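You operate a simulated robot arm through the tools that you are given. There is no shell and no other tool.

Carry out the task below with a simulated robot arm. There is one attempt and no reset: what you move stays moved.

## Task
Seat 57 can't hear or be heard: get the black audio box working.
Fine: press TEST once, then slide the microphone on and turn the volume to MID; the last TEST must show SOUND OK.

Only the result counts: the job must be done as asked and must still hold three seconds after the hand-in. Knocking over, shifting, dropping, spilling or breaking anything else fails it.

## Robot
A 7-joint arm with a fingered hand, fixed in place. Base frame: the origin is at the foot of the arm, x ahead of it, y to its left, z up. Readings come in mm, degrees, newtons and seconds.
Its first joint turns from -69.0 to 172.0 degrees. Payload 5 kg.
The TCP is the grasp point between the finger pads, 32 mm short of the fingertips. In the tool frame z runs along the fingers and y along their closing line. Largest opening 160 mm; the body of the gripper starts 89 mm behind the TCP. The gripper is a hand of 3 fingers: y runs from the thumb to the fingers, the wrist lies at [0, 0, -252] in the tool frame, and closing takes about 1.5 s.
Orientation is that of the tool frame in the base frame, as [roll, pitch, yaw] about the fixed x, y, z axes, in that order (R = Rz(yaw) Ry(pitch) Rx(roll)). With the fingers straight down and closing along the base's y, the tool's x points along the base's -x, its y along +y and its z along -z.

## Interface
- The arm moves only by the tool nudge_tool. Its argument "deltas" is text: rows parted by semicolons, each of 6 numbers parted by spaces: the shift along the base's x, y, z in units of 150 mm (1.0 is 150 mm), then the turn, a rotation vector about the base's x, y, z in units of 60 degrees (1.0 is 60 degrees). In form: dx dy dz wx wy wz; .... A call has 1 to 20 rows; each row is the pose to reach, as a shift and turn from the pose commanded when the call began. "fingers" is the finger opening in mm, from 0 to 160, set as the call begins (left out, the last holds). A call with a number of a shift or a turn outside -1 to 1 is refused whole. Each row takes 0.2 s and may step no farther than 50 mm and 8.6 degrees from the row before; otherwise, or with a gripper value out of range, the whole call is refused. A pose out of reach is approached as far as the arm can. The call stops where the force on the tool passes 40 N (or 10 N more than at its start, if that is more) or the arm is blocked; 0.2 s more then pass. Each finger travels about 108 mm/s and halts on what it meets, pressing with about 33 N; the grip force reading is that of the motor and also rises with nothing between the fingers. The clock runs only during rows and for 0.2 s after the last one: add rows that repeat a pose to give the fingers time. The reply holds the time, the measured pose of the TCP, the force on the tool along the base axes, the opening and the grip force, in the units named above and with some noise, with the torque about the TCP (base axes, N m) and any sound that the robot's microphone picked up.
- Cameras (640 x 400 px; columns grow to the right, rows downward): "scene" is fixed at [220.5, 649.9, 1383.9]; the picture's right is [-0.93, -0.36, 0.00], its down [-0.08, 0.22, -0.97] and it looks along [0.35, -0.91, -0.23] (base axes); focal length 310 px, centre (320, 200). "wrist" rides on the gripper at [65, -4, -116] in the tool frame; the picture's right is [0.06, 1.00, 0.00], its down [-0.87, 0.05, -0.49] and it looks along [-0.49, 0.03, 0.87] (tool axes); focal length 261 px, centre (320, 200). There is no depth. A picture from a camera that has moved, and an enlarged one, comes with that camera's place and axes in the base frame and with its lens.
- grab_frame(camera): a new picture of that camera. The clock stands still meanwhile.
- raise_lower(by): slides the trunk up (or, below 0, down) by that many mm; the arm rides with it, the base frame stays. It gives what a move gives, with no picture.
- move_fingers(finger1, finger2, thumb_bend): sets how far each is bent, from 0 (flat) to 100 (curled in); at 30 the hand is open as for a grip, at 70 the pads meet at the TCP. One left out holds its place. A second passes; each finger stops where it meets its share of the squeeze, and holds until it gets a number again. A gripper value or a shape takes the hand back. It gives what a move gives, with no picture; readings hold the bend of each and the force on the fingers (four entries, about 0 where the hand has none), thumb and palm.
- grasp_type(shape): the hand has 3 fingers and takes this shape, open, in about a second: jaw (thumb against the fingers, like two jaws); tri (thumb and two fingers); tip (a fingertip pinch); poke (one finger out to press); point (the index stretched); flat (the hand flat); cup (the hand cupped); fist (a fist). The gripper value then closes the fingers along that shape, each until it touches; the sizes above hold for jaw. It gives what a move gives, with no picture.
- close_up(camera, box): a new picture of the part [left, top, right, bottom] of that camera's present view, enlarged. The clock stands still meanwhile.
- hand_in(): hands the job in; it is judged then, once.

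Places have to be worked out from the pictures, the camera data and where the tool is seen. Open the gripper and draw the arm clear of the work before you hand the job in, unless the task says otherwise.

The tools are called after "Emit:" by a JSON object that holds its "fn" and its "kwargs". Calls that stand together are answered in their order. nudge_tool: Moves the arm, as the interface text tells. Its arguments: {"type":"object","properties":{"deltas":{"type":"string"},"fingers":{"type":"number"}},"required":["deltas"]} The other tools are called the same way: raise_lower (by) slides the trunk up or down; grasp_type (shape) gives the hand a shape; move_fingers (finger1, finger2, thumb_bend) moves the fingers one by one; grab_frame (camera) takes a picture; close_up (camera, box) takes an enlarged picture of a part of a camera's view; hand_in () hands the job in.

At the start:

```text
clock: 0.0
ee_pos: [481.9, -640.8, 1063.5]
ee_rot: [-179.9, -0.1, -180.0]
contact_force: [-0.4, -0.8, -0.5]
wrist_torque: [-0.01, -0.03, -0.01]
gripper_width: 160.0
grip_force: 0.0
shape: jaw
bend: [30.0, 30.0, 30.0]
finger forces: [0.1, 0.1, 0.1, 0.0, 0.1, 0.1]
trunk travel left (down, up): [-525.0, 415.0]
```

scene: 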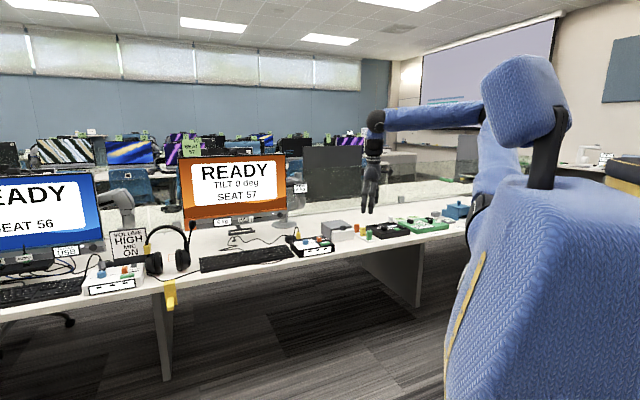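
wrist: 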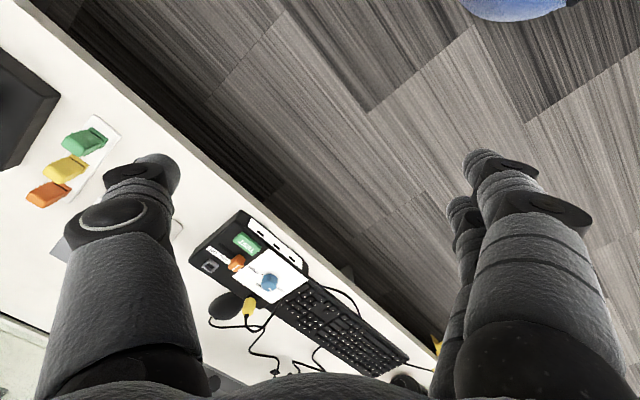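

The wrist view shows the black audio box with a TEST button, an orange slider and a blue knob. I'll enlarge both views before moving.

Emit:
{"fn": "close_up", "kwargs": {"camera": "wrist", "box": [170, 190, 350, 330]}}

Emit:
{"fn": "close_up", "kwargs": {"camera": "scene", "box": [260, 210, 380, 285]}}

Emit:
{"fn": "close_up", "kwargs": {"camera": "scene", "box": [80, 210, 200, 310]}}

```text
2.86 times, centred on (260, 260) of wrist
camera zoom: at [415.8, -642.2, 1179.7], right [-0.06, 1.0, 0.0], down [0.87, 0.05, 0.49], along [0.49, 0.03, -0.87], focal length 745 px, centre (491, 29)
```

zoom: 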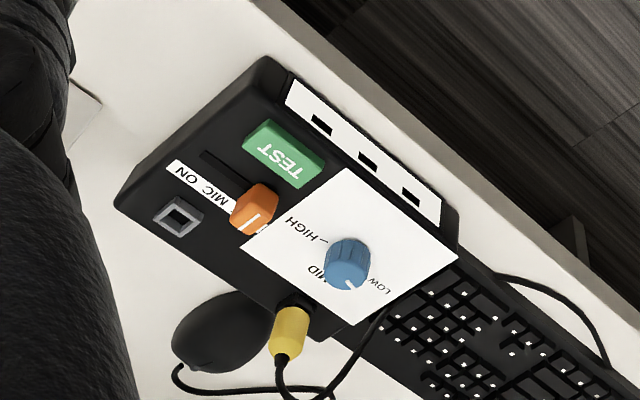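

```text
5.33 times, centred on (320, 248) of scene
camera zoom: at [220.5, 649.9, 1383.9], right [-0.93, -0.36, 0.0], down [-0.08, 0.22, -0.97], along [0.35, -0.91, -0.23], focal length 1654 px, centre (320, -53)
```

zoom: 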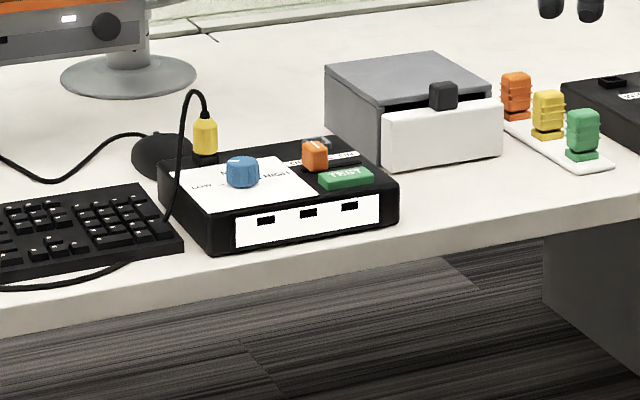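

```text
4.00 times, centred on (140, 260) of scene
camera zoom: at [220.5, 649.9, 1383.9], right [-0.93, -0.36, 0.0], down [-0.08, 0.22, -0.97], along [0.35, -0.91, -0.23], focal length 1241 px, centre (1040, -40)
```

zoom: 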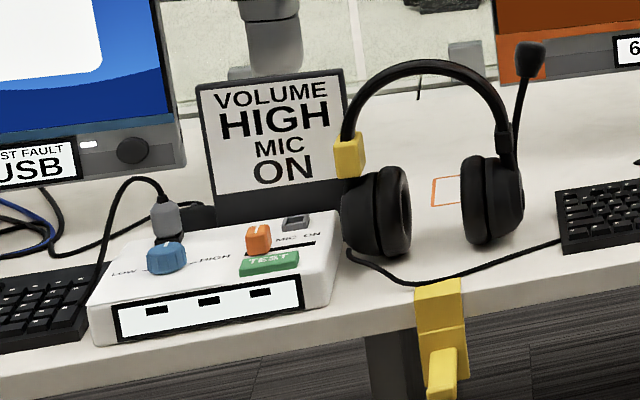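

From triangulating the two views, the knob is near (828, -720, 800). That makes the box top about z 790, with its front edge running about 39° to base x. I'll turn the hand square to the box and move in for a top view, staying high.

Emit:
{"fn": "nudge_tool", "kwargs": {"deltas": "0.16 0.02 0 0 0 -0.135; 0.32 0.03 0 0 0 -0.27; 0.48 0.05 0 0 0 -0.405; 0.64 0.07 0 0 0 -0.54; 0.8 0.08 0 0 0 -0.675; 0.95 0.1 0 0 0 -0.81; 0.95 0.1 0 0 0 -0.81"}}

Emit:
{"fn": "grab_frame", "kwargs": {"camera": "wrist"}}

Emit:
{"fn": "grab_frame", "kwargs": {"camera": "scene"}}

```text
clock: 1.6
ee_pos: [623.4, -624.6, 1064.5]
ee_rot: [179.9, -0.1, 131.3]
contact_force: [0.3, 0.0, 0.9]
wrist_torque: [-0.04, 0.0, -0.02]
gripper_width: 159.8
grip_force: 0.1
shape: jaw
bend: [30.0, 30.0, 30.0]
finger forces: [0.1, 0.2, 0.1, 0.0, 0.0, 0.0]
trunk travel left (down, up): [-525.0, 415.0]
```

```text
taken
camera wrist: at [577.0, -577.6, 1180.7], right [0.71, 0.71, 0.0], down [0.61, -0.62, 0.49], along [0.35, -0.35, -0.87], focal length 261 px, centre (320, 200)
```

wrist: 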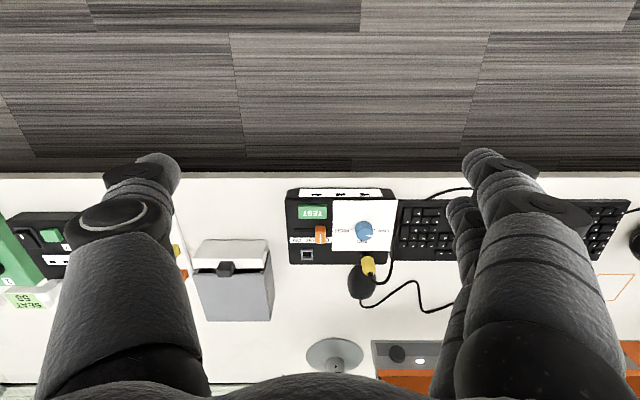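

```text
taken
```

scene: 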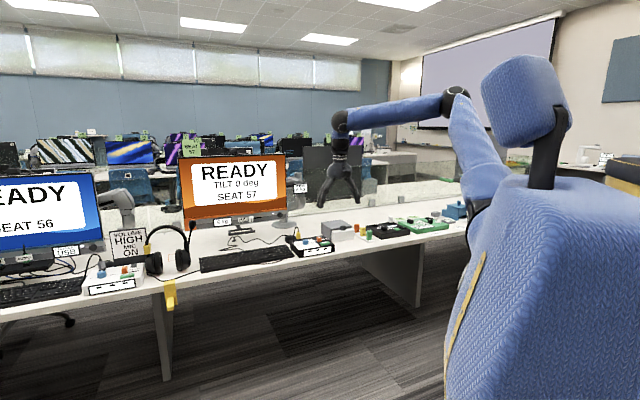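

The box edges line up with the picture, so its width runs along about (0.71, 0.71). I'll enlarge the box and the screen.

Emit:
{"fn": "close_up", "kwargs": {"camera": "wrist", "box": [275, 180, 411, 265]}}

Emit:
{"fn": "close_up", "kwargs": {"camera": "scene", "box": [270, 215, 350, 265]}}

```text
4.71 times, centred on (343, 222) of wrist
camera zoom: at [577.0, -577.6, 1180.7], right [0.71, 0.71, 0.0], down [0.61, -0.62, 0.49], along [0.35, -0.35, -0.87], focal length 1227 px, centre (212, 94)
```

zoom: 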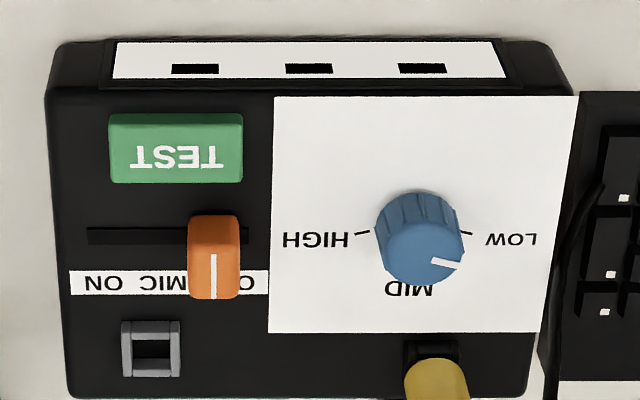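

```text
8.00 times, centred on (310, 240) of scene
camera zoom: at [220.5, 649.9, 1383.9], right [-0.93, -0.36, 0.0], down [-0.08, 0.22, -0.97], along [0.35, -0.91, -0.23], focal length 2482 px, centre (400, -120)
```

zoom: 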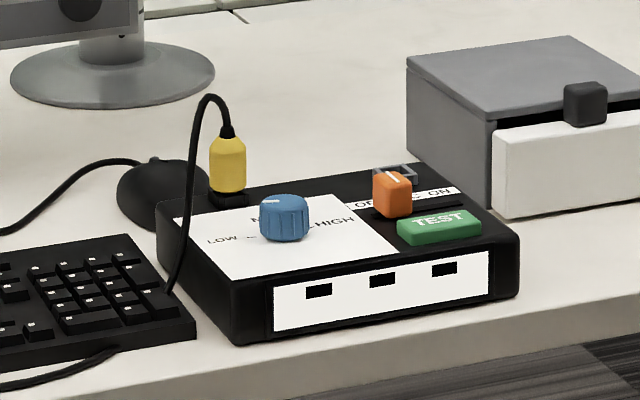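

The pointer is at LOW, MID is toward the back, and the slider sits at the OFF end. I place TEST at about (734, -755, 801), the slider top at (776, -777, 817) and the knob top at (827, -718, 816). I'll form the poke shape and see where its fingertip is.

Emit:
{"fn": "grasp_type", "kwargs": {"shape": "poke"}}

Emit:
{"fn": "grab_frame", "kwargs": {"camera": "wrist"}}

Emit:
{"fn": "close_up", "kwargs": {"camera": "scene", "box": [290, 90, 450, 215]}}

```text
clock: 2.5
ee_pos: [624.2, -624.7, 1064.5]
ee_rot: [-180.0, 0.1, 131.4]
contact_force: [0.4, -0.4, -0.6]
wrist_torque: [-0.01, 0.0, -0.01]
gripper_width: 0.0
grip_force: 0.0
shape: poke
bend: [100.0, 100.0, 46.0]
finger forces: [0.0, 0.0, 0.0, 0.0, 0.1, 0.1]
trunk travel left (down, up): [-525.0, 415.0]
```

```text
taken
camera wrist: at [577.1, -577.5, 1180.5], right [0.71, 0.71, 0.0], down [0.62, -0.62, 0.49], along [0.35, -0.35, -0.87], focal length 261 px, centre (320, 200)
```

wrist: 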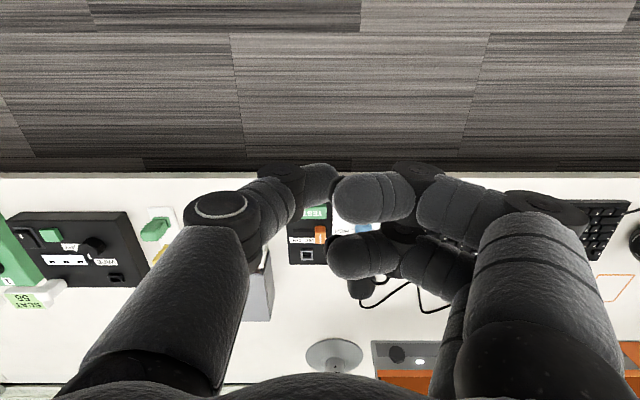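

```text
3.20 times, centred on (370, 152) of scene
camera zoom: at [220.5, 649.9, 1383.9], right [-0.93, -0.36, 0.0], down [-0.08, 0.22, -0.97], along [0.35, -0.91, -0.23], focal length 993 px, centre (160, 352)
```

zoom: 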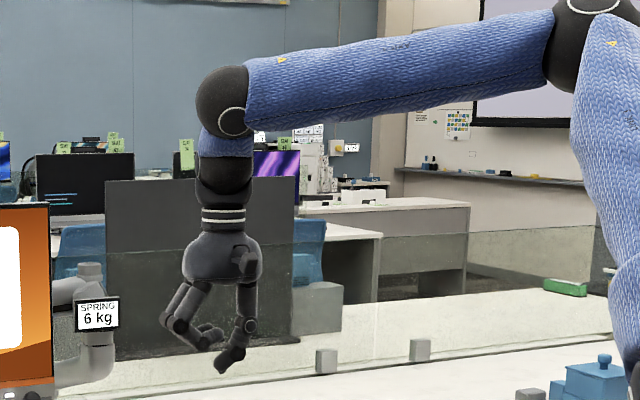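

In poke it is the thumb that presses, with its tip hooked in near the TCP, which is a short reach. I'll check the point shape as well.

Emit:
{"fn": "grasp_type", "kwargs": {"shape": "point"}}

Emit:
{"fn": "grab_frame", "kwargs": {"camera": "wrist"}}

Emit:
{"fn": "close_up", "kwargs": {"camera": "scene", "box": [290, 90, 450, 215]}}

```text
clock: 3.4
ee_pos: [623.7, -624.3, 1064.5]
ee_rot: [179.9, 0.0, 131.4]
contact_force: [-0.7, 0.7, -0.3]
wrist_torque: [-0.02, -0.02, 0.0]
gripper_width: 0.1
grip_force: 0.1
shape: point
bend: [35.0, 100.0, 44.0]
finger forces: [0.0, 0.1, 0.0, 0.1, 0.0, 0.0]
trunk travel left (down, up): [-525.0, 415.0]
```

```text
taken
camera wrist: at [577.1, -577.5, 1180.5], right [0.71, 0.71, 0.0], down [0.62, -0.62, 0.49], along [0.35, -0.35, -0.87], focal length 261 px, centre (320, 200)
```

wrist: 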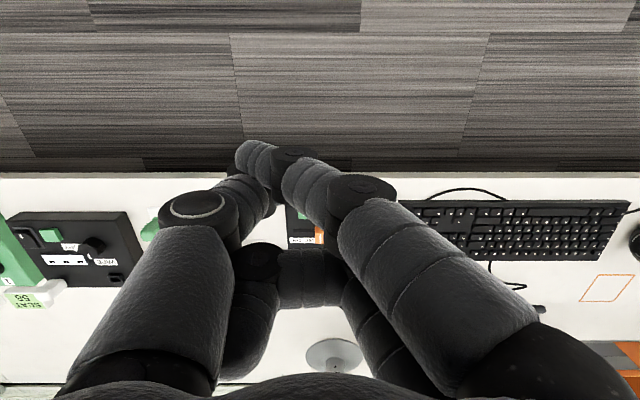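

```text
3.20 times, centred on (370, 152) of scene
camera zoom: at [220.5, 649.9, 1383.9], right [-0.93, -0.36, 0.0], down [-0.08, 0.22, -0.97], along [0.35, -0.91, -0.23], focal length 993 px, centre (160, 352)
```

zoom: 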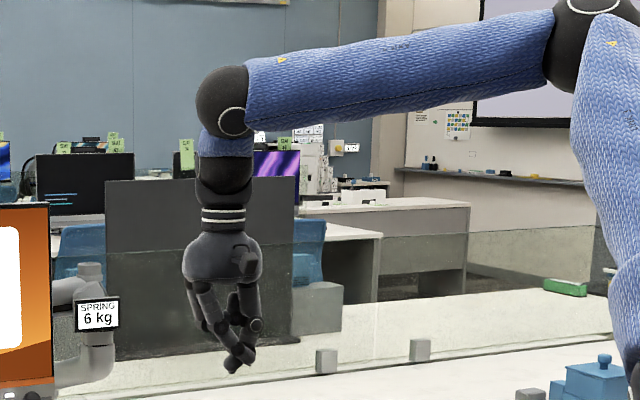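

The pointed finger crosses over the centre, so it isn't straight. I'll go back to jaw and shape one finger myself: finger1 near the closed angle, finger2 curled away, thumb open.

Emit:
{"fn": "grasp_type", "kwargs": {"shape": "jaw"}}

Emit:
{"fn": "move_fingers", "kwargs": {"finger1": 60, "finger2": 100, "thumb_bend": 20}}

Emit:
{"fn": "grab_frame", "kwargs": {"camera": "wrist"}}

Emit:
{"fn": "close_up", "kwargs": {"camera": "scene", "box": [290, 90, 450, 215]}}

```text
clock: 4.3
ee_pos: [623.1, -625.6, 1064.2]
ee_rot: [-179.9, -0.1, 131.4]
contact_force: [0.0, -1.0, -0.1]
wrist_torque: [0.05, 0.05, -0.01]
gripper_width: 159.8
grip_force: 0.0
shape: jaw
bend: [30.0, 30.0, 30.0]
finger forces: [0.0, 0.0, 0.0, 0.0, 0.0, 0.0]
trunk travel left (down, up): [-525.0, 415.0]
```

```text
clock: 5.3
ee_pos: [623.6, -624.3, 1064.2]
ee_rot: [-179.9, 0.0, 131.4]
contact_force: [0.4, -1.3, 0.6]
wrist_torque: [0.04, 0.01, 0.0]
gripper_width: 120.6
grip_force: 0.1
shape: fingers
bend: [60.0, 100.0, 20.0]
finger forces: [0.0, 0.1, 0.1, 0.0, 0.0, 0.0]
trunk travel left (down, up): [-525.0, 415.0]
```

```text
taken
camera wrist: at [577.1, -577.5, 1180.5], right [0.71, 0.71, 0.0], down [0.62, -0.62, 0.49], along [0.35, -0.35, -0.87], focal length 261 px, centre (320, 200)
```

wrist: 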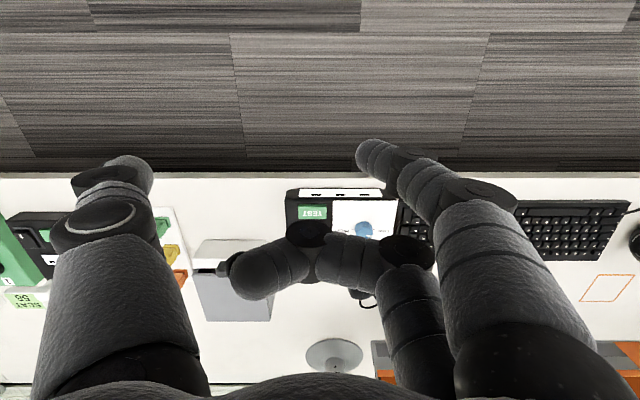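

```text
3.20 times, centred on (370, 152) of scene
camera zoom: at [220.5, 649.9, 1383.9], right [-0.93, -0.36, 0.0], down [-0.08, 0.22, -0.97], along [0.35, -0.91, -0.23], focal length 993 px, centre (160, 352)
```

zoom: 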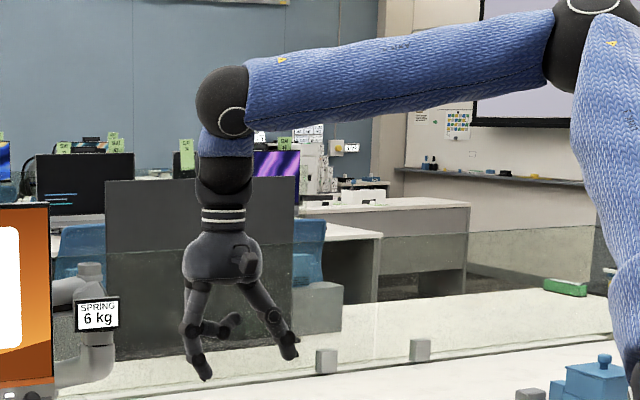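

Finger1 at 60 gives a nearly straight, lowest tip. I'll curl the thumb as well so it doesn't stick out toward the drawer unit.

Emit:
{"fn": "move_fingers", "kwargs": {"finger1": 62, "finger2": 100, "thumb_bend": 90}}

Emit:
{"fn": "grab_frame", "kwargs": {"camera": "wrist"}}

Emit:
{"fn": "close_up", "kwargs": {"camera": "scene", "box": [290, 90, 450, 215]}}

```text
clock: 6.3
ee_pos: [623.5, -625.5, 1065.2]
ee_rot: [-180.0, 0.1, 131.3]
contact_force: [1.0, 0.2, 0.2]
wrist_torque: [0.03, 0.04, -0.02]
gripper_width: 18.1
grip_force: 0.2
shape: fingers
bend: [62.0, 100.0, 85.0]
finger forces: [0.1, 0.0, 0.1, 0.0, 0.0, 0.0]
trunk travel left (down, up): [-525.0, 415.0]
```

```text
taken
camera wrist: at [577.1, -577.5, 1180.5], right [0.71, 0.71, 0.0], down [0.62, -0.62, 0.49], along [0.35, -0.35, -0.87], focal length 261 px, centre (320, 200)
```

wrist: 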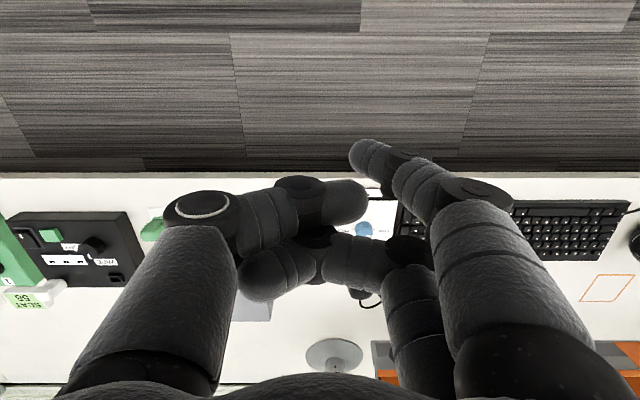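

```text
3.20 times, centred on (370, 152) of scene
camera zoom: at [220.5, 649.9, 1383.9], right [-0.93, -0.36, 0.0], down [-0.08, 0.22, -0.97], along [0.35, -0.91, -0.23], focal length 993 px, centre (160, 352)
```

zoom: 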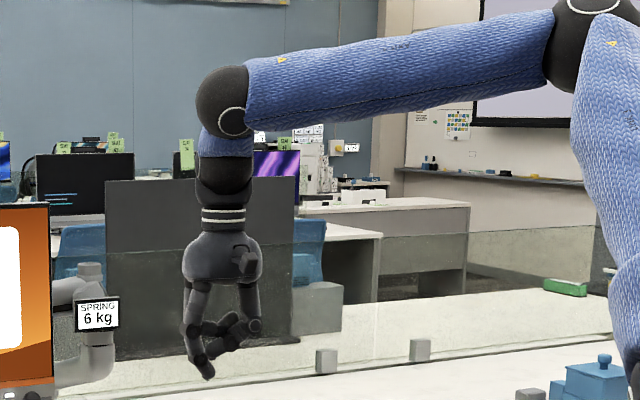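

Now only finger1 sticks out, with its tip at about [18, 22, 32] in the tool frame. The box is far out, about 1050–1100 mm, so I'll lower the trunk and then tilt the hand outward.

Emit:
{"fn": "raise_lower", "kwargs": {"by": -120}}

Emit:
{"fn": "nudge_tool", "kwargs": {"deltas": "0 0 0.1 0 0 0.055; 0 0 0.1 0 0 0.055"}}

```text
clock: 7.8
ee_pos: [623.3, -625.7, 945.6]
ee_rot: [-180.0, 0.0, 131.4]
contact_force: [-0.7, 0.6, 0.6]
wrist_torque: [-0.03, -0.01, 0.0]
gripper_width: 17.7
grip_force: 0.0
shape: fingers
bend: [62.0, 100.0, 85.0]
finger forces: [0.1, 0.0, 0.0, 0.1, 0.0, 0.1]
trunk travel left (down, up): [-405.0, 535.0]
```

```text
clock: 8.4
ee_pos: [622.2, -624.3, 958.5]
ee_rot: [-179.9, -0.2, 134.8]
contact_force: [-0.7, 0.6, 0.3]
wrist_torque: [0.02, 0.0, 0.02]
gripper_width: 17.7
grip_force: 0.0
shape: fingers
bend: [62.0, 100.0, 85.0]
finger forces: [0.1, 0.0, 0.0, 0.1, 0.0, 0.0]
trunk travel left (down, up): [-405.0, 535.0]
```

The arm follows well. I'll tilt 40° outward and move so the tip hovers above TEST.

Emit:
{"fn": "nudge_tool", "kwargs": {"deltas": "0.1 -0.16 0 -0.079 -0.0785 0; 0.2 -0.31 0 -0.158 -0.157 0; 0.3 -0.47 0 -0.237 -0.235 0; 0.4 -0.63 -0.05 -0.315 -0.313 0; 0.5 -0.79 -0.1 -0.394 -0.392 0; 0.61 -0.94 -0.2 -0.473 -0.47 0; 0.61 -0.94 -0.3 -0.473 -0.47 0; 0.61 -0.94 -0.3 -0.473 -0.47 0"}}

Emit:
{"fn": "grab_frame", "kwargs": {"camera": "wrist"}}

Emit:
{"fn": "grab_frame", "kwargs": {"camera": "scene"}}

```text
clock: 10.2
ee_pos: [716.1, -766.7, 914.3]
ee_rot: [179.9, 40.0, 134.7]
contact_force: [0.4, -0.7, -0.5]
wrist_torque: [0.02, 0.02, 0.02]
gripper_width: 17.7
grip_force: 0.0
shape: fingers
bend: [62.0, 100.0, 85.0]
finger forces: [0.0, 0.0, 0.0, 0.0, 0.0, 0.0]
trunk travel left (down, up): [-405.0, 535.0]
```

```text
taken
camera wrist: at [625.4, -680.5, 960.7], right [0.68, 0.74, -0.04], down [0.28, -0.21, 0.94], along [0.68, -0.64, -0.35], focal length 261 px, centre (320, 200)
```

wrist: 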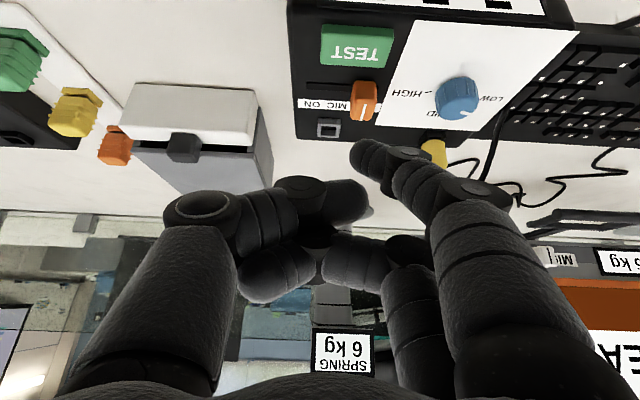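

```text
taken
```

scene: 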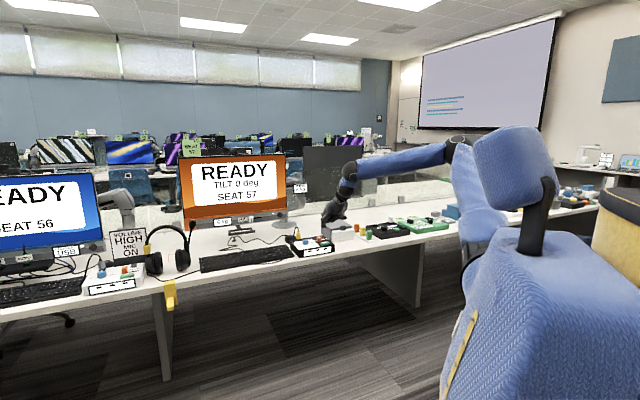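

The predicted tip projects right onto the seen fingertip, and TEST comes out at about (733, -753, 801). I'll descend to just above the button and check.

Emit:
{"fn": "nudge_tool", "kwargs": {"deltas": "-0.02 0.015 -0.15 0 0 0; -0.02 0.015 -0.3 0 0 0; -0.02 0.015 -0.42 0 0 0; -0.02 0.015 -0.42 0 0 0"}}

Emit:
{"fn": "grab_frame", "kwargs": {"camera": "wrist"}}

Emit:
{"fn": "close_up", "kwargs": {"camera": "scene", "box": [270, 195, 366, 255]}}

```text
clock: 11.2
ee_pos: [711.8, -765.9, 851.5]
ee_rot: [179.9, 40.0, 134.7]
contact_force: [0.0, 0.1, -1.0]
wrist_torque: [0.02, 0.01, -0.04]
gripper_width: 17.8
grip_force: 0.1
shape: fingers
bend: [62.0, 100.0, 85.0]
finger forces: [0.0, 0.1, 0.0, 0.1, 0.1, 0.1]
trunk travel left (down, up): [-405.0, 535.0]
```

```text
taken
camera wrist: at [621.6, -678.4, 899.1], right [0.68, 0.74, -0.04], down [0.28, -0.21, 0.94], along [0.68, -0.64, -0.35], focal length 261 px, centre (320, 200)
```

wrist: 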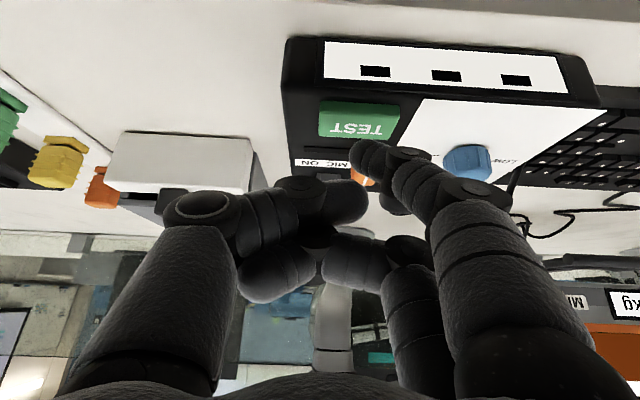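

```text
6.67 times, centred on (318, 225) of scene
camera zoom: at [220.5, 649.9, 1383.9], right [-0.93, -0.36, 0.0], down [-0.08, 0.22, -0.97], along [0.35, -0.91, -0.23], focal length 2068 px, centre (333, 33)
```

zoom: 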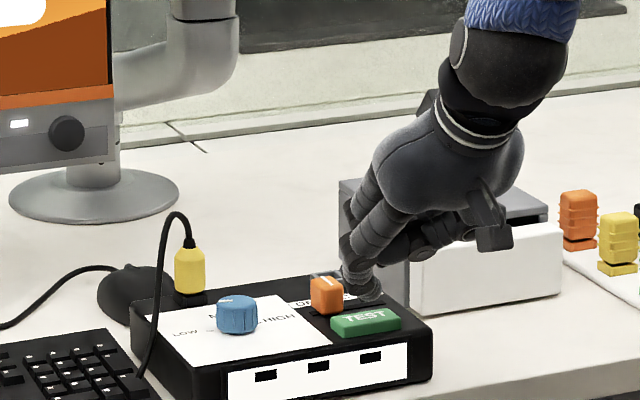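

The tip is about 14 mm over the button centre. I'll creep down toward contact.

Emit:
{"fn": "nudge_tool", "kwargs": {"deltas": "0 0 -0.03 0 0 0; 0 0 -0.05 0 0 0; 0 0 -0.06 0 0 0; 0 0 -0.07 0 0 0; 0 0 -0.08 0 0 0"}}

```text
clock: 12.4
ee_pos: [711.4, -765.2, 840.0]
ee_rot: [180.0, 40.0, 134.8]
contact_force: [-1.0, -0.6, 0.3]
wrist_torque: [0.03, -0.01, -0.02]
gripper_width: 17.6
grip_force: 0.1
shape: fingers
bend: [62.0, 100.0, 85.0]
finger forces: [0.0, 0.0, 0.1, 0.0, 0.0, 0.0]
trunk travel left (down, up): [-405.0, 535.0]
```

No contact yet, so I'll keep creeping down in small steps.

Emit:
{"fn": "nudge_tool", "kwargs": {"deltas": "0 0 -0.01 0 0 0; 0 0 -0.02 0 0 0; 0 0 -0.03 0 0 0; 0 0 -0.04 0 0 0"}}

Emit:
{"fn": "close_up", "kwargs": {"camera": "scene", "box": [180, 150, 372, 270]}}

Emit:
{"fn": "close_up", "kwargs": {"camera": "wrist", "box": [270, 20, 510, 220]}}

```text
clock: 13.4
ee_pos: [713.0, -763.1, 832.7]
ee_rot: [179.9, 39.9, 134.7]
contact_force: [0.5, -0.1, 2.4]
wrist_torque: [-0.01, -0.06, -0.02]
gripper_width: 17.4
grip_force: 1.4
shape: fingers
bend: [62.0, 100.0, 85.0]
finger forces: [2.4, 0.1, 0.0, 0.0, 0.1, 0.0]
trunk travel left (down, up): [-405.0, 535.0]
heard: click
```

```text
3.33 times, centred on (276, 210) of scene
camera zoom: at [220.5, 649.9, 1383.9], right [-0.93, -0.36, 0.0], down [-0.08, 0.22, -0.97], along [0.35, -0.91, -0.23], focal length 1034 px, centre (467, 167)
```

zoom: 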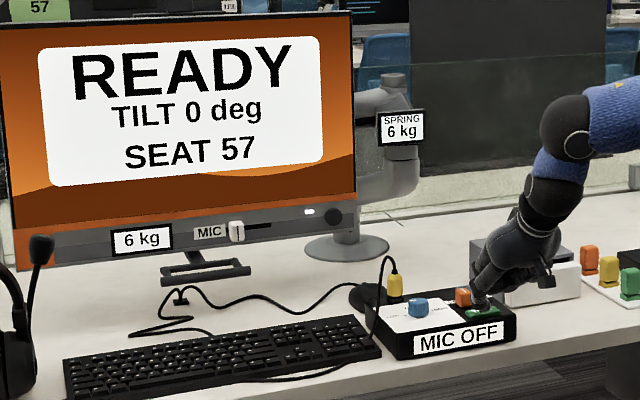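

```text
2.00 times, centred on (390, 120) of wrist
camera zoom: at [621.4, -676.3, 880.8], right [0.68, 0.74, -0.04], down [0.28, -0.21, 0.94], along [0.68, -0.64, -0.35], focal length 521 px, centre (180, 360)
```

zoom: 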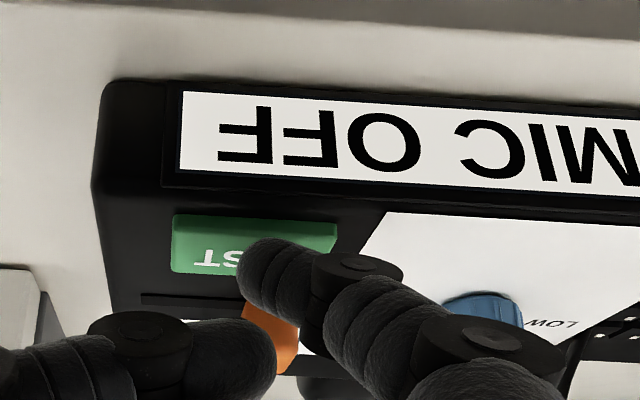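

It clicked, and the box's front display now reads MIC OFF. I'll lift straight up off the button.

Emit:
{"fn": "nudge_tool", "kwargs": {"deltas": "0 0 0.05 0 0 0; 0 0 0.2 0 0 0; 0 0 0.35 0 0 0; 0 0 0.35 0 0 0"}}

Emit:
{"fn": "close_up", "kwargs": {"camera": "wrist", "box": [270, 0, 510, 160]}}

Emit:
{"fn": "close_up", "kwargs": {"camera": "scene", "box": [180, 150, 372, 270]}}

```text
clock: 14.4
ee_pos: [713.0, -764.5, 887.1]
ee_rot: [179.9, 40.0, 134.8]
contact_force: [0.6, 0.4, -0.2]
wrist_torque: [-0.01, 0.01, -0.01]
gripper_width: 17.4
grip_force: 0.1
shape: fingers
bend: [62.0, 100.0, 85.0]
finger forces: [0.0, 0.1, 0.1, 0.0, 0.1, 0.0]
trunk travel left (down, up): [-405.0, 535.0]
```

```text
2.50 times, centred on (390, 80) of wrist
camera zoom: at [622.0, -677.5, 934.0], right [0.68, 0.74, -0.04], down [0.28, -0.21, 0.94], along [0.68, -0.64, -0.35], focal length 652 px, centre (145, 500)
```

zoom: 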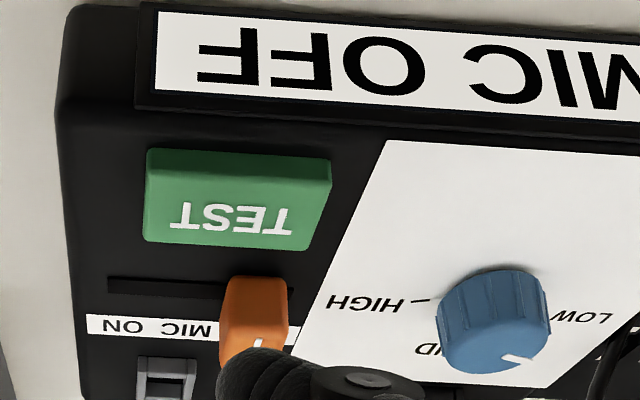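

```text
3.33 times, centred on (276, 210) of scene
camera zoom: at [220.5, 649.9, 1383.9], right [-0.93, -0.36, 0.0], down [-0.08, 0.22, -0.97], along [0.35, -0.91, -0.23], focal length 1034 px, centre (467, 167)
```

zoom: 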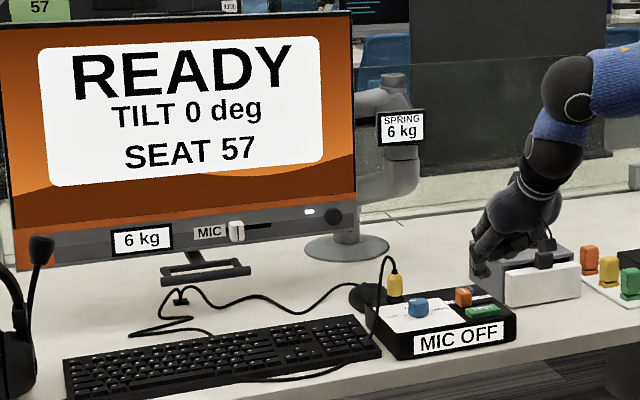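

Next is the slider, near (774, -776), which has to travel along -u toward ON. I'll move the fingertip above a point about 30 mm to its +u side and check.

Emit:
{"fn": "nudge_tool", "kwargs": {"deltas": "0.2 0 0 0 0 0; 0.404 -0.001 0 0 0 0; 0.404 -0.001 -0.14 0 0 0; 0.404 -0.001 -0.14 0 0 0"}}

Emit:
{"fn": "close_up", "kwargs": {"camera": "wrist", "box": [200, 20, 440, 220]}}

Emit:
{"fn": "close_up", "kwargs": {"camera": "scene", "box": [270, 195, 366, 255]}}

```text
clock: 15.4
ee_pos: [774.3, -764.8, 865.5]
ee_rot: [180.0, 40.0, 134.7]
contact_force: [-0.1, -0.6, 0.6]
wrist_torque: [0.01, -0.01, -0.01]
gripper_width: 17.6
grip_force: 0.1
shape: fingers
bend: [62.0, 100.0, 85.0]
finger forces: [0.1, 0.0, 0.0, 0.0, 0.1, 0.0]
trunk travel left (down, up): [-405.0, 535.0]
```

```text
2.00 times, centred on (320, 120) of wrist
camera zoom: at [682.9, -678.0, 912.1], right [0.68, 0.74, -0.04], down [0.28, -0.21, 0.94], along [0.68, -0.64, -0.35], focal length 521 px, centre (320, 360)
```

zoom: 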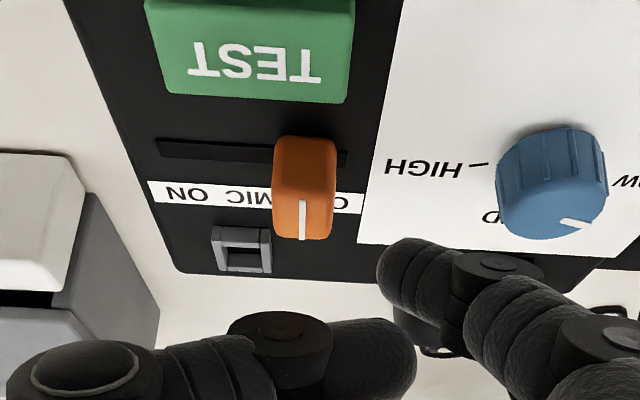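

```text
6.67 times, centred on (318, 225) of scene
camera zoom: at [220.5, 649.9, 1383.9], right [-0.93, -0.36, 0.0], down [-0.08, 0.22, -0.97], along [0.35, -0.91, -0.23], focal length 2068 px, centre (333, 33)
```

zoom: 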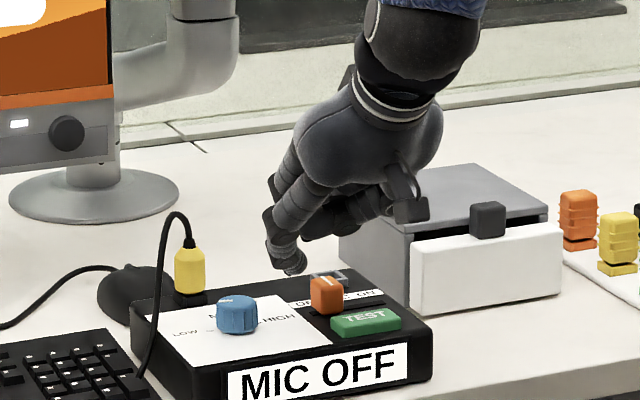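

The tip is about 8 mm clear of the slider's +u side. I'll lower to about 10 mm above the box top and push along -u, stopping short of the full travel to check.

Emit:
{"fn": "nudge_tool", "kwargs": {"deltas": "0 0 -0.1 0 0 0; 0 0 -0.183 0 0 0; 0 0 -0.183 0 0 0; -0.03 -0.03 -0.183 0 0 0; -0.06 -0.06 -0.183 0 0 0; -0.09 -0.09 -0.183 0 0 0; -0.12 -0.12 -0.183 0 0 0; -0.15 -0.15 -0.183 0 0 0"}}

Emit:
{"fn": "close_up", "kwargs": {"camera": "wrist", "box": [200, 20, 440, 220]}}

Emit:
{"fn": "close_up", "kwargs": {"camera": "scene", "box": [270, 195, 366, 255]}}

```text
clock: 17.2
ee_pos: [751.2, -787.0, 837.8]
ee_rot: [179.9, 40.0, 134.7]
contact_force: [0.0, 1.5, 1.4]
wrist_torque: [0.07, -0.03, 0.04]
gripper_width: 19.0
grip_force: 0.3
shape: fingers
bend: [61.0, 100.0, 85.0]
finger forces: [1.4, 0.0, 0.0, 0.0, 0.1, 0.0]
trunk travel left (down, up): [-405.0, 535.0]
```

```text
2.00 times, centred on (320, 120) of wrist
camera zoom: at [659.8, -700.2, 885.1], right [0.68, 0.74, -0.04], down [0.28, -0.21, 0.94], along [0.68, -0.64, -0.35], focal length 521 px, centre (320, 360)
```

zoom: 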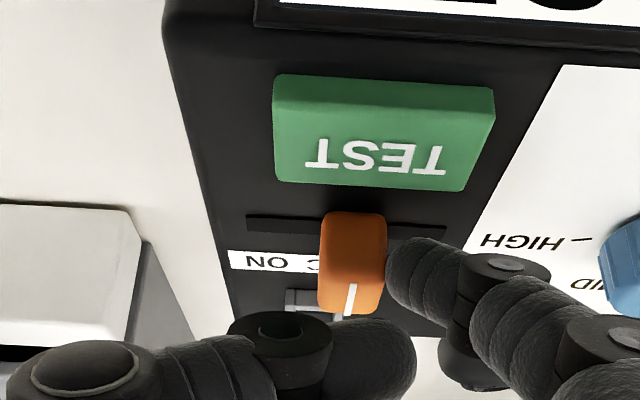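

```text
6.67 times, centred on (318, 225) of scene
camera zoom: at [220.5, 649.9, 1383.9], right [-0.93, -0.36, 0.0], down [-0.08, 0.22, -0.97], along [0.35, -0.91, -0.23], focal length 2068 px, centre (333, 33)
```

zoom: 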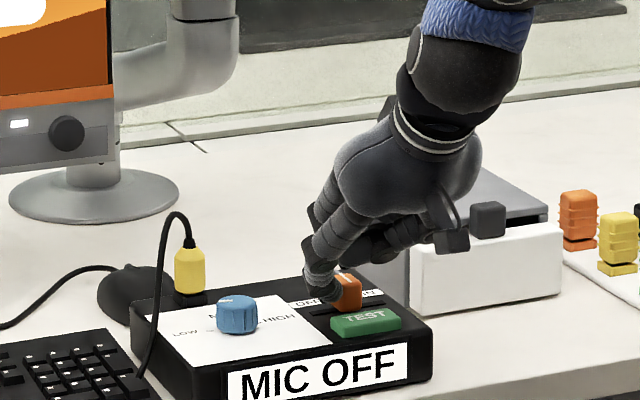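

The slider moves freely and is now about halfway. I'll keep pushing toward ON in small steps.

Emit:
{"fn": "nudge_tool", "kwargs": {"deltas": "-0.02 -0.02 0 0 0 0; -0.04 -0.04 0 0 0 0; -0.06 -0.06 0 0 0 0; -0.075 -0.075 0 0 0 0; -0.085 -0.085 0 0 0 0"}}

Emit:
{"fn": "close_up", "kwargs": {"camera": "wrist", "box": [200, 20, 440, 220]}}

```text
clock: 18.4
ee_pos: [737.0, -798.9, 837.7]
ee_rot: [179.9, 40.0, 134.7]
contact_force: [1.8, 0.3, 0.1]
wrist_torque: [0.05, -0.03, 0.04]
gripper_width: 19.4
grip_force: 0.4
shape: fingers
bend: [61.0, 100.0, 85.0]
finger forces: [1.7, 0.1, 0.0, 0.0, 0.1, 0.0]
trunk travel left (down, up): [-405.0, 535.0]
```

```text
2.00 times, centred on (320, 120) of wrist
camera zoom: at [646.9, -712.5, 885.0], right [0.68, 0.74, -0.04], down [0.28, -0.21, 0.94], along [0.68, -0.64, -0.35], focal length 521 px, centre (320, 360)
```

zoom: 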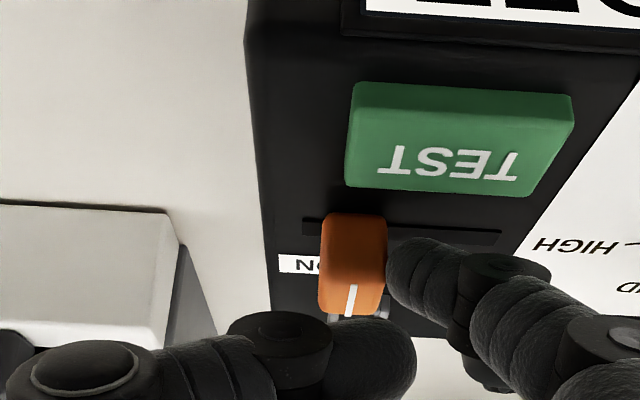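

The slider is nearly at the end, with a small gap left. I'll push another 3–4 mm in 1 mm steps.

Emit:
{"fn": "nudge_tool", "kwargs": {"deltas": "-0.006 -0.006 0 0 0 0; -0.012 -0.012 0 0 0 0; -0.018 -0.018 0 0 0 0; -0.024 -0.024 0 0 0 0"}}

Emit:
{"fn": "close_up", "kwargs": {"camera": "wrist", "box": [200, 20, 440, 220]}}

```text
clock: 19.4
ee_pos: [734.1, -801.2, 837.7]
ee_rot: [179.9, 40.0, 134.7]
contact_force: [1.3, 1.6, 1.4]
wrist_torque: [0.08, -0.11, 0.01]
gripper_width: 20.4
grip_force: 1.2
shape: fingers
bend: [60.0, 100.0, 85.0]
finger forces: [3.3, 0.0, 0.1, 0.1, 0.1, 0.0]
trunk travel left (down, up): [-405.0, 535.0]
```

```text
2.00 times, centred on (320, 120) of wrist
camera zoom: at [643.1, -715.7, 884.6], right [0.68, 0.74, -0.04], down [0.28, -0.21, 0.94], along [0.68, -0.64, -0.35], focal length 521 px, centre (320, 360)
```

zoom: 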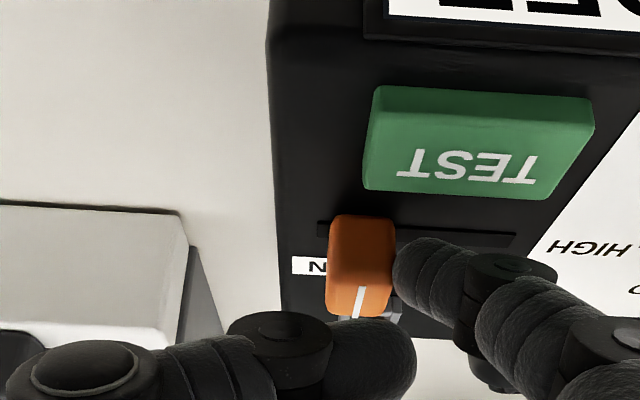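

The finger force rose and the finger is giving way, so the slider is at its ON stop. I'll back off along +u and lift clear.

Emit:
{"fn": "nudge_tool", "kwargs": {"deltas": "0.05 0.05 0 0 0 0; 0.09 0.09 0.05 0 0 0; 0.09 0.09 0.25 0 0 0; 0.09 0.09 0.45 0 0 0; 0.09 0.09 0.45 0 0 0"}}

Emit:
{"fn": "grab_frame", "kwargs": {"camera": "wrist"}}

Emit:
{"fn": "close_up", "kwargs": {"camera": "scene", "box": [270, 215, 350, 265]}}

```text
clock: 20.6
ee_pos: [746.1, -789.6, 905.6]
ee_rot: [-180.0, 40.0, 134.7]
contact_force: [-0.3, 0.0, -0.1]
wrist_torque: [0.03, 0.0, -0.05]
gripper_width: 17.7
grip_force: 0.1
shape: fingers
bend: [62.0, 100.0, 85.0]
finger forces: [0.0, 0.1, 0.1, 0.1, 0.0, 0.0]
trunk travel left (down, up): [-405.0, 535.0]
```

```text
taken
camera wrist: at [656.1, -702.9, 952.2], right [0.68, 0.74, -0.04], down [0.28, -0.21, 0.94], along [0.68, -0.64, -0.35], focal length 261 px, centre (320, 200)
```

wrist: 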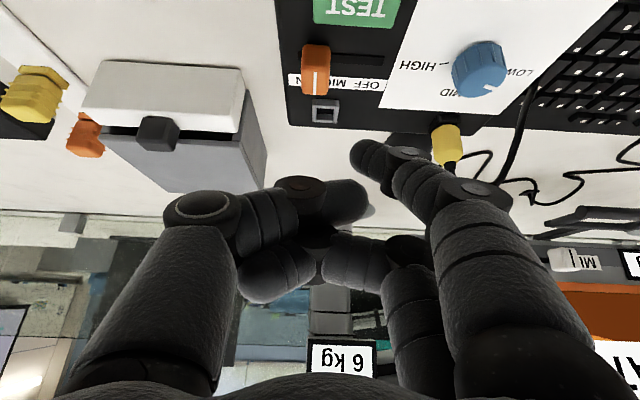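

```text
8.00 times, centred on (310, 240) of scene
camera zoom: at [220.5, 649.9, 1383.9], right [-0.93, -0.36, 0.0], down [-0.08, 0.22, -0.97], along [0.35, -0.91, -0.23], focal length 2482 px, centre (400, -120)
```

zoom: 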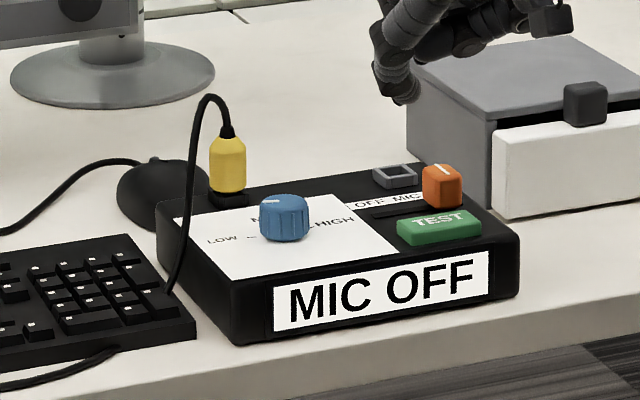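

The mic slider is now at ON. For the knob I want a less tilted hand so all three fingertips can grip it, which means lowering the trunk for more reach. I'll go up first, lower the trunk, then go up again.

Emit:
{"fn": "nudge_tool", "kwargs": {"deltas": "0 0 0.3 0 0 0; 0 0 0.6 0 0 0; 0 0 0.85 0 0 0; 0 0 0.85 0 0 0"}}

Emit:
{"fn": "raise_lower", "kwargs": {"by": -120}}

Emit:
{"fn": "grab_frame", "kwargs": {"camera": "scene"}}

```text
clock: 21.6
ee_pos: [745.7, -790.1, 1033.1]
ee_rot: [179.8, 40.0, 134.6]
contact_force: [0.4, -1.0, 0.5]
wrist_torque: [0.03, -0.01, 0.02]
gripper_width: 17.8
grip_force: 0.1
shape: fingers
bend: [62.0, 100.0, 85.0]
finger forces: [0.0, 0.0, 0.1, 0.0, 0.1, 0.0]
trunk travel left (down, up): [-405.0, 535.0]
```

```text
clock: 23.1
ee_pos: [745.9, -790.1, 913.4]
ee_rot: [179.8, 39.9, 134.7]
contact_force: [0.3, 0.7, 0.1]
wrist_torque: [0.06, -0.01, 0.02]
gripper_width: 17.8
grip_force: 0.1
shape: fingers
bend: [62.0, 100.0, 85.0]
finger forces: [0.1, 0.0, 0.1, 0.0, 0.0, 0.0]
trunk travel left (down, up): [-285.0, 655.0]
```

```text
taken
```

scene: 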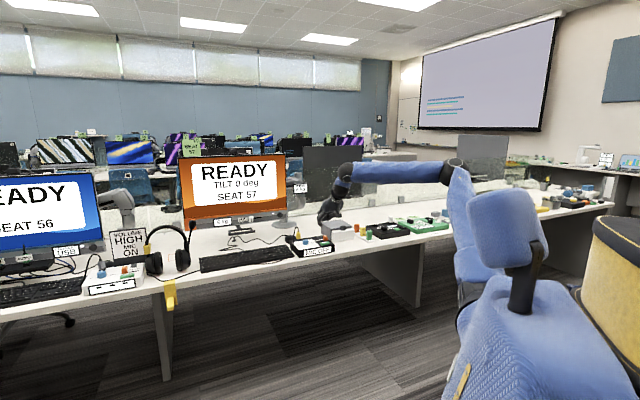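

The elbow is still well bent, so there is reach to spare. I'll untilt the hand and go high above the knob.

Emit:
{"fn": "nudge_tool", "kwargs": {"deltas": "0.06 0.07 0.1 0.079 0.0785 0; 0.12 0.13 0.2 0.158 0.157 0; 0.18 0.2 0.3 0.237 0.235 0; 0.25 0.27 0.4 0.315 0.313 0; 0.35 0.35 0.5 0.394 0.392 0; 0.5 0.48 0.5 0.473 0.47 0; 0.5 0.48 0.5 0.473 0.47 0"}}

Emit:
{"fn": "grasp_type", "kwargs": {"shape": "tip"}}

Emit:
{"fn": "grab_frame", "kwargs": {"camera": "wrist"}}

Emit:
{"fn": "grab_frame", "kwargs": {"camera": "scene"}}

```text
clock: 24.7
ee_pos: [795.6, -711.0, 963.7]
ee_rot: [179.4, 0.8, 134.8]
contact_force: [0.0, 0.0, -0.4]
wrist_torque: [-0.04, 0.03, 0.0]
gripper_width: 17.6
grip_force: 0.1
shape: fingers
bend: [62.0, 100.0, 85.0]
finger forces: [0.0, 0.0, 0.1, 0.0, 0.0, 0.0]
out of reach, approached as far as the arm can: row 6, 7
trunk travel left (down, up): [-285.0, 655.0]
```

```text
clock: 25.6
ee_pos: [795.2, -712.2, 963.3]
ee_rot: [179.5, 0.8, 134.7]
contact_force: [-0.5, -0.1, 1.0]
wrist_torque: [0.0, 0.0, 0.0]
gripper_width: 159.8
grip_force: 0.1
shape: tip
bend: [30.0, 30.0, 30.0]
finger forces: [0.0, 0.0, 0.1, 0.0, 0.0, 0.0]
trunk travel left (down, up): [-285.0, 655.0]
```

```text
taken
camera wrist: at [743.9, -667.3, 1078.0], right [0.67, 0.75, 0.01], down [0.64, -0.58, 0.5], along [0.38, -0.33, -0.86], focal length 261 px, centre (320, 200)
```

wrist: 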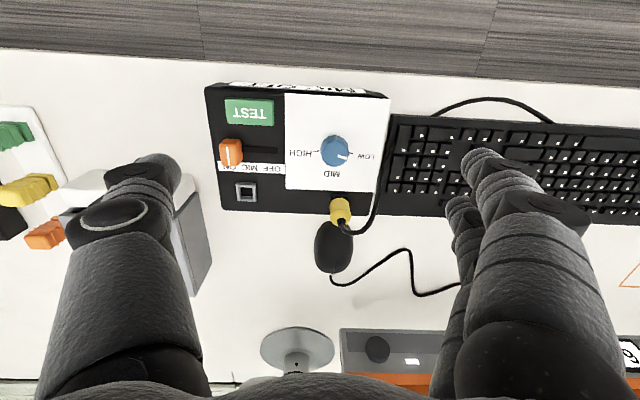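

```text
taken
```

scene: 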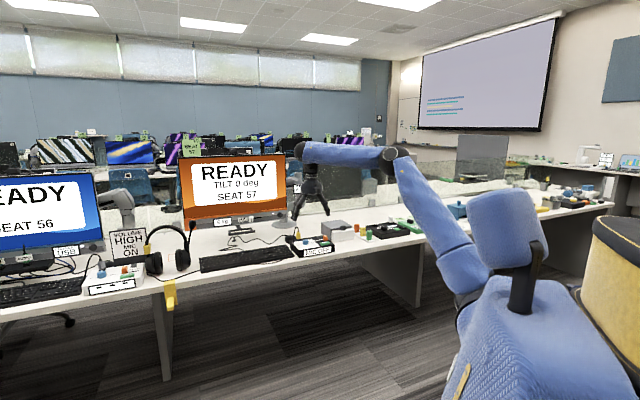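

At this height the arm ran out of reach about 25 mm short of the knob. I'll enlarge the view to pin down the knob, plug and cable, then try lower, where reach should be better.

Emit:
{"fn": "close_up", "kwargs": {"camera": "wrist", "box": [200, 70, 410, 245]}}

Emit:
{"fn": "nudge_tool", "kwargs": {"deltas": "0 0 0 0 0 0; 0 0 -0.15 0 0 0; 0 0 -0.3 0 0 0; 0 0 -0.3 0 0 0; 0 0 -0.3 0 0 0", "fingers": 60}}

Emit:
{"fn": "grab_frame", "kwargs": {"camera": "wrist"}}

```text
2.29 times, centred on (305, 158) of wrist
camera zoom: at [743.9, -667.3, 1078.0], right [0.67, 0.75, 0.01], down [0.64, -0.58, 0.5], along [0.38, -0.33, -0.86], focal length 596 px, centre (354, 297)
```

zoom: 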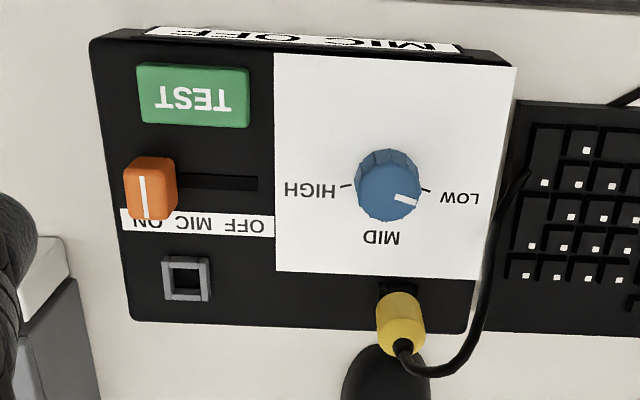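

```text
clock: 26.8
ee_pos: [795.5, -712.7, 917.0]
ee_rot: [180.0, 0.0, 134.7]
contact_force: [-0.5, 0.0, -0.3]
wrist_torque: [0.01, 0.01, 0.02]
gripper_width: 60.5
grip_force: 0.0
shape: tip
bend: [73.0, 73.0, 70.0]
finger forces: [0.0, 0.0, 0.0, 0.0, 0.1, 0.1]
trunk travel left (down, up): [-285.0, 655.0]
```

```text
taken
camera wrist: at [746.5, -668.9, 1033.6], right [0.67, 0.75, 0.0], down [0.65, -0.58, 0.49], along [0.37, -0.33, -0.87], focal length 261 px, centre (320, 200)
```

wrist: 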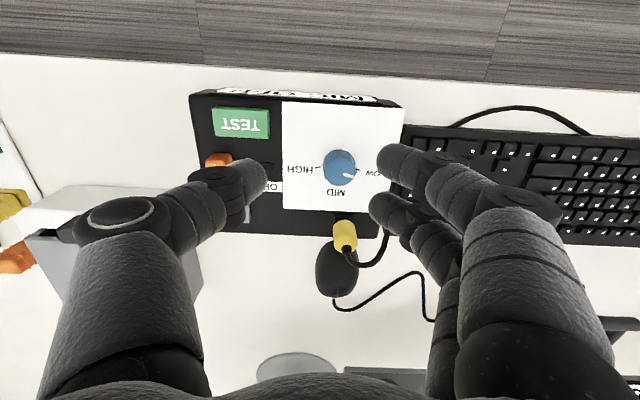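

The knob comes out at (829, -718), the plug is about 61 mm behind it, and the needed turn is about 73° clockwise seen from above. I'll go up a little, set the jaw shape, and pre-turn the hand +37° so I can turn the knob in two bites.

Emit:
{"fn": "nudge_tool", "kwargs": {"deltas": "0 0 0.1 0 0 0.125; 0 0 0.2 0 0 0.25; 0 0 0.2 0 0 0.375; 0 0 0.2 0 0 0.5; 0 0 0.2 0 0 0.617; 0 0 0.2 0 0 0.617"}}

Emit:
{"fn": "grasp_type", "kwargs": {"shape": "jaw"}}

Emit:
{"fn": "nudge_tool", "kwargs": {"deltas": "0.05 0 0 -0.046 -0.089 0; 0.1 0 0 -0.091 -0.178 0; 0.15 -0.02 0 -0.091 -0.178 0; 0.2 -0.035 0 -0.091 -0.178 0; 0.2 -0.035 0 -0.091 -0.178 0", "fingers": 64}}

Emit:
{"fn": "grab_frame", "kwargs": {"camera": "wrist"}}

```text
clock: 28.2
ee_pos: [796.6, -713.3, 947.5]
ee_rot: [-180.0, 0.0, 171.9]
contact_force: [0.5, 0.2, -0.1]
wrist_torque: [0.01, -0.02, -0.02]
gripper_width: 60.5
grip_force: 0.0
shape: tip
bend: [73.0, 73.0, 70.0]
finger forces: [0.0, 0.0, 0.0, 0.0, 0.0, 0.1]
trunk travel left (down, up): [-285.0, 655.0]
```

```text
clock: 29.1
ee_pos: [795.4, -713.6, 947.2]
ee_rot: [180.0, 0.0, 171.6]
contact_force: [-0.2, 0.2, -0.5]
wrist_torque: [0.01, -0.01, 0.0]
gripper_width: 159.7
grip_force: 0.0
shape: jaw
bend: [30.0, 30.0, 30.0]
finger forces: [0.0, 0.0, 0.0, 0.1, 0.1, 0.0]
trunk travel left (down, up): [-285.0, 655.0]
```

```text
clock: 30.3
ee_pos: [825.7, -717.7, 949.0]
ee_rot: [-176.1, 11.3, 172.1]
contact_force: [-0.4, 0.2, 0.4]
wrist_torque: [-0.01, -0.01, -0.03]
gripper_width: 64.4
grip_force: 0.0
shape: jaw
bend: [73.0, 73.0, 70.0]
finger forces: [0.0, 0.0, 0.0, 0.0, 0.0, 0.1]
trunk travel left (down, up): [-285.0, 655.0]
```

```text
taken
camera wrist: at [740.5, -701.2, 1049.1], right [0.09, 0.99, -0.08], down [0.76, -0.02, 0.65], along [0.64, -0.12, -0.76], focal length 261 px, centre (320, 200)
```

wrist: 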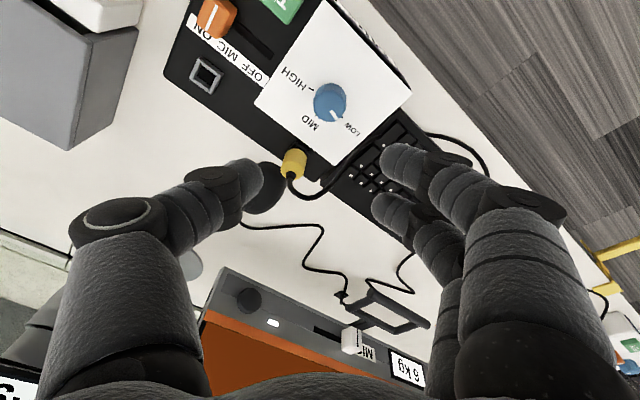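

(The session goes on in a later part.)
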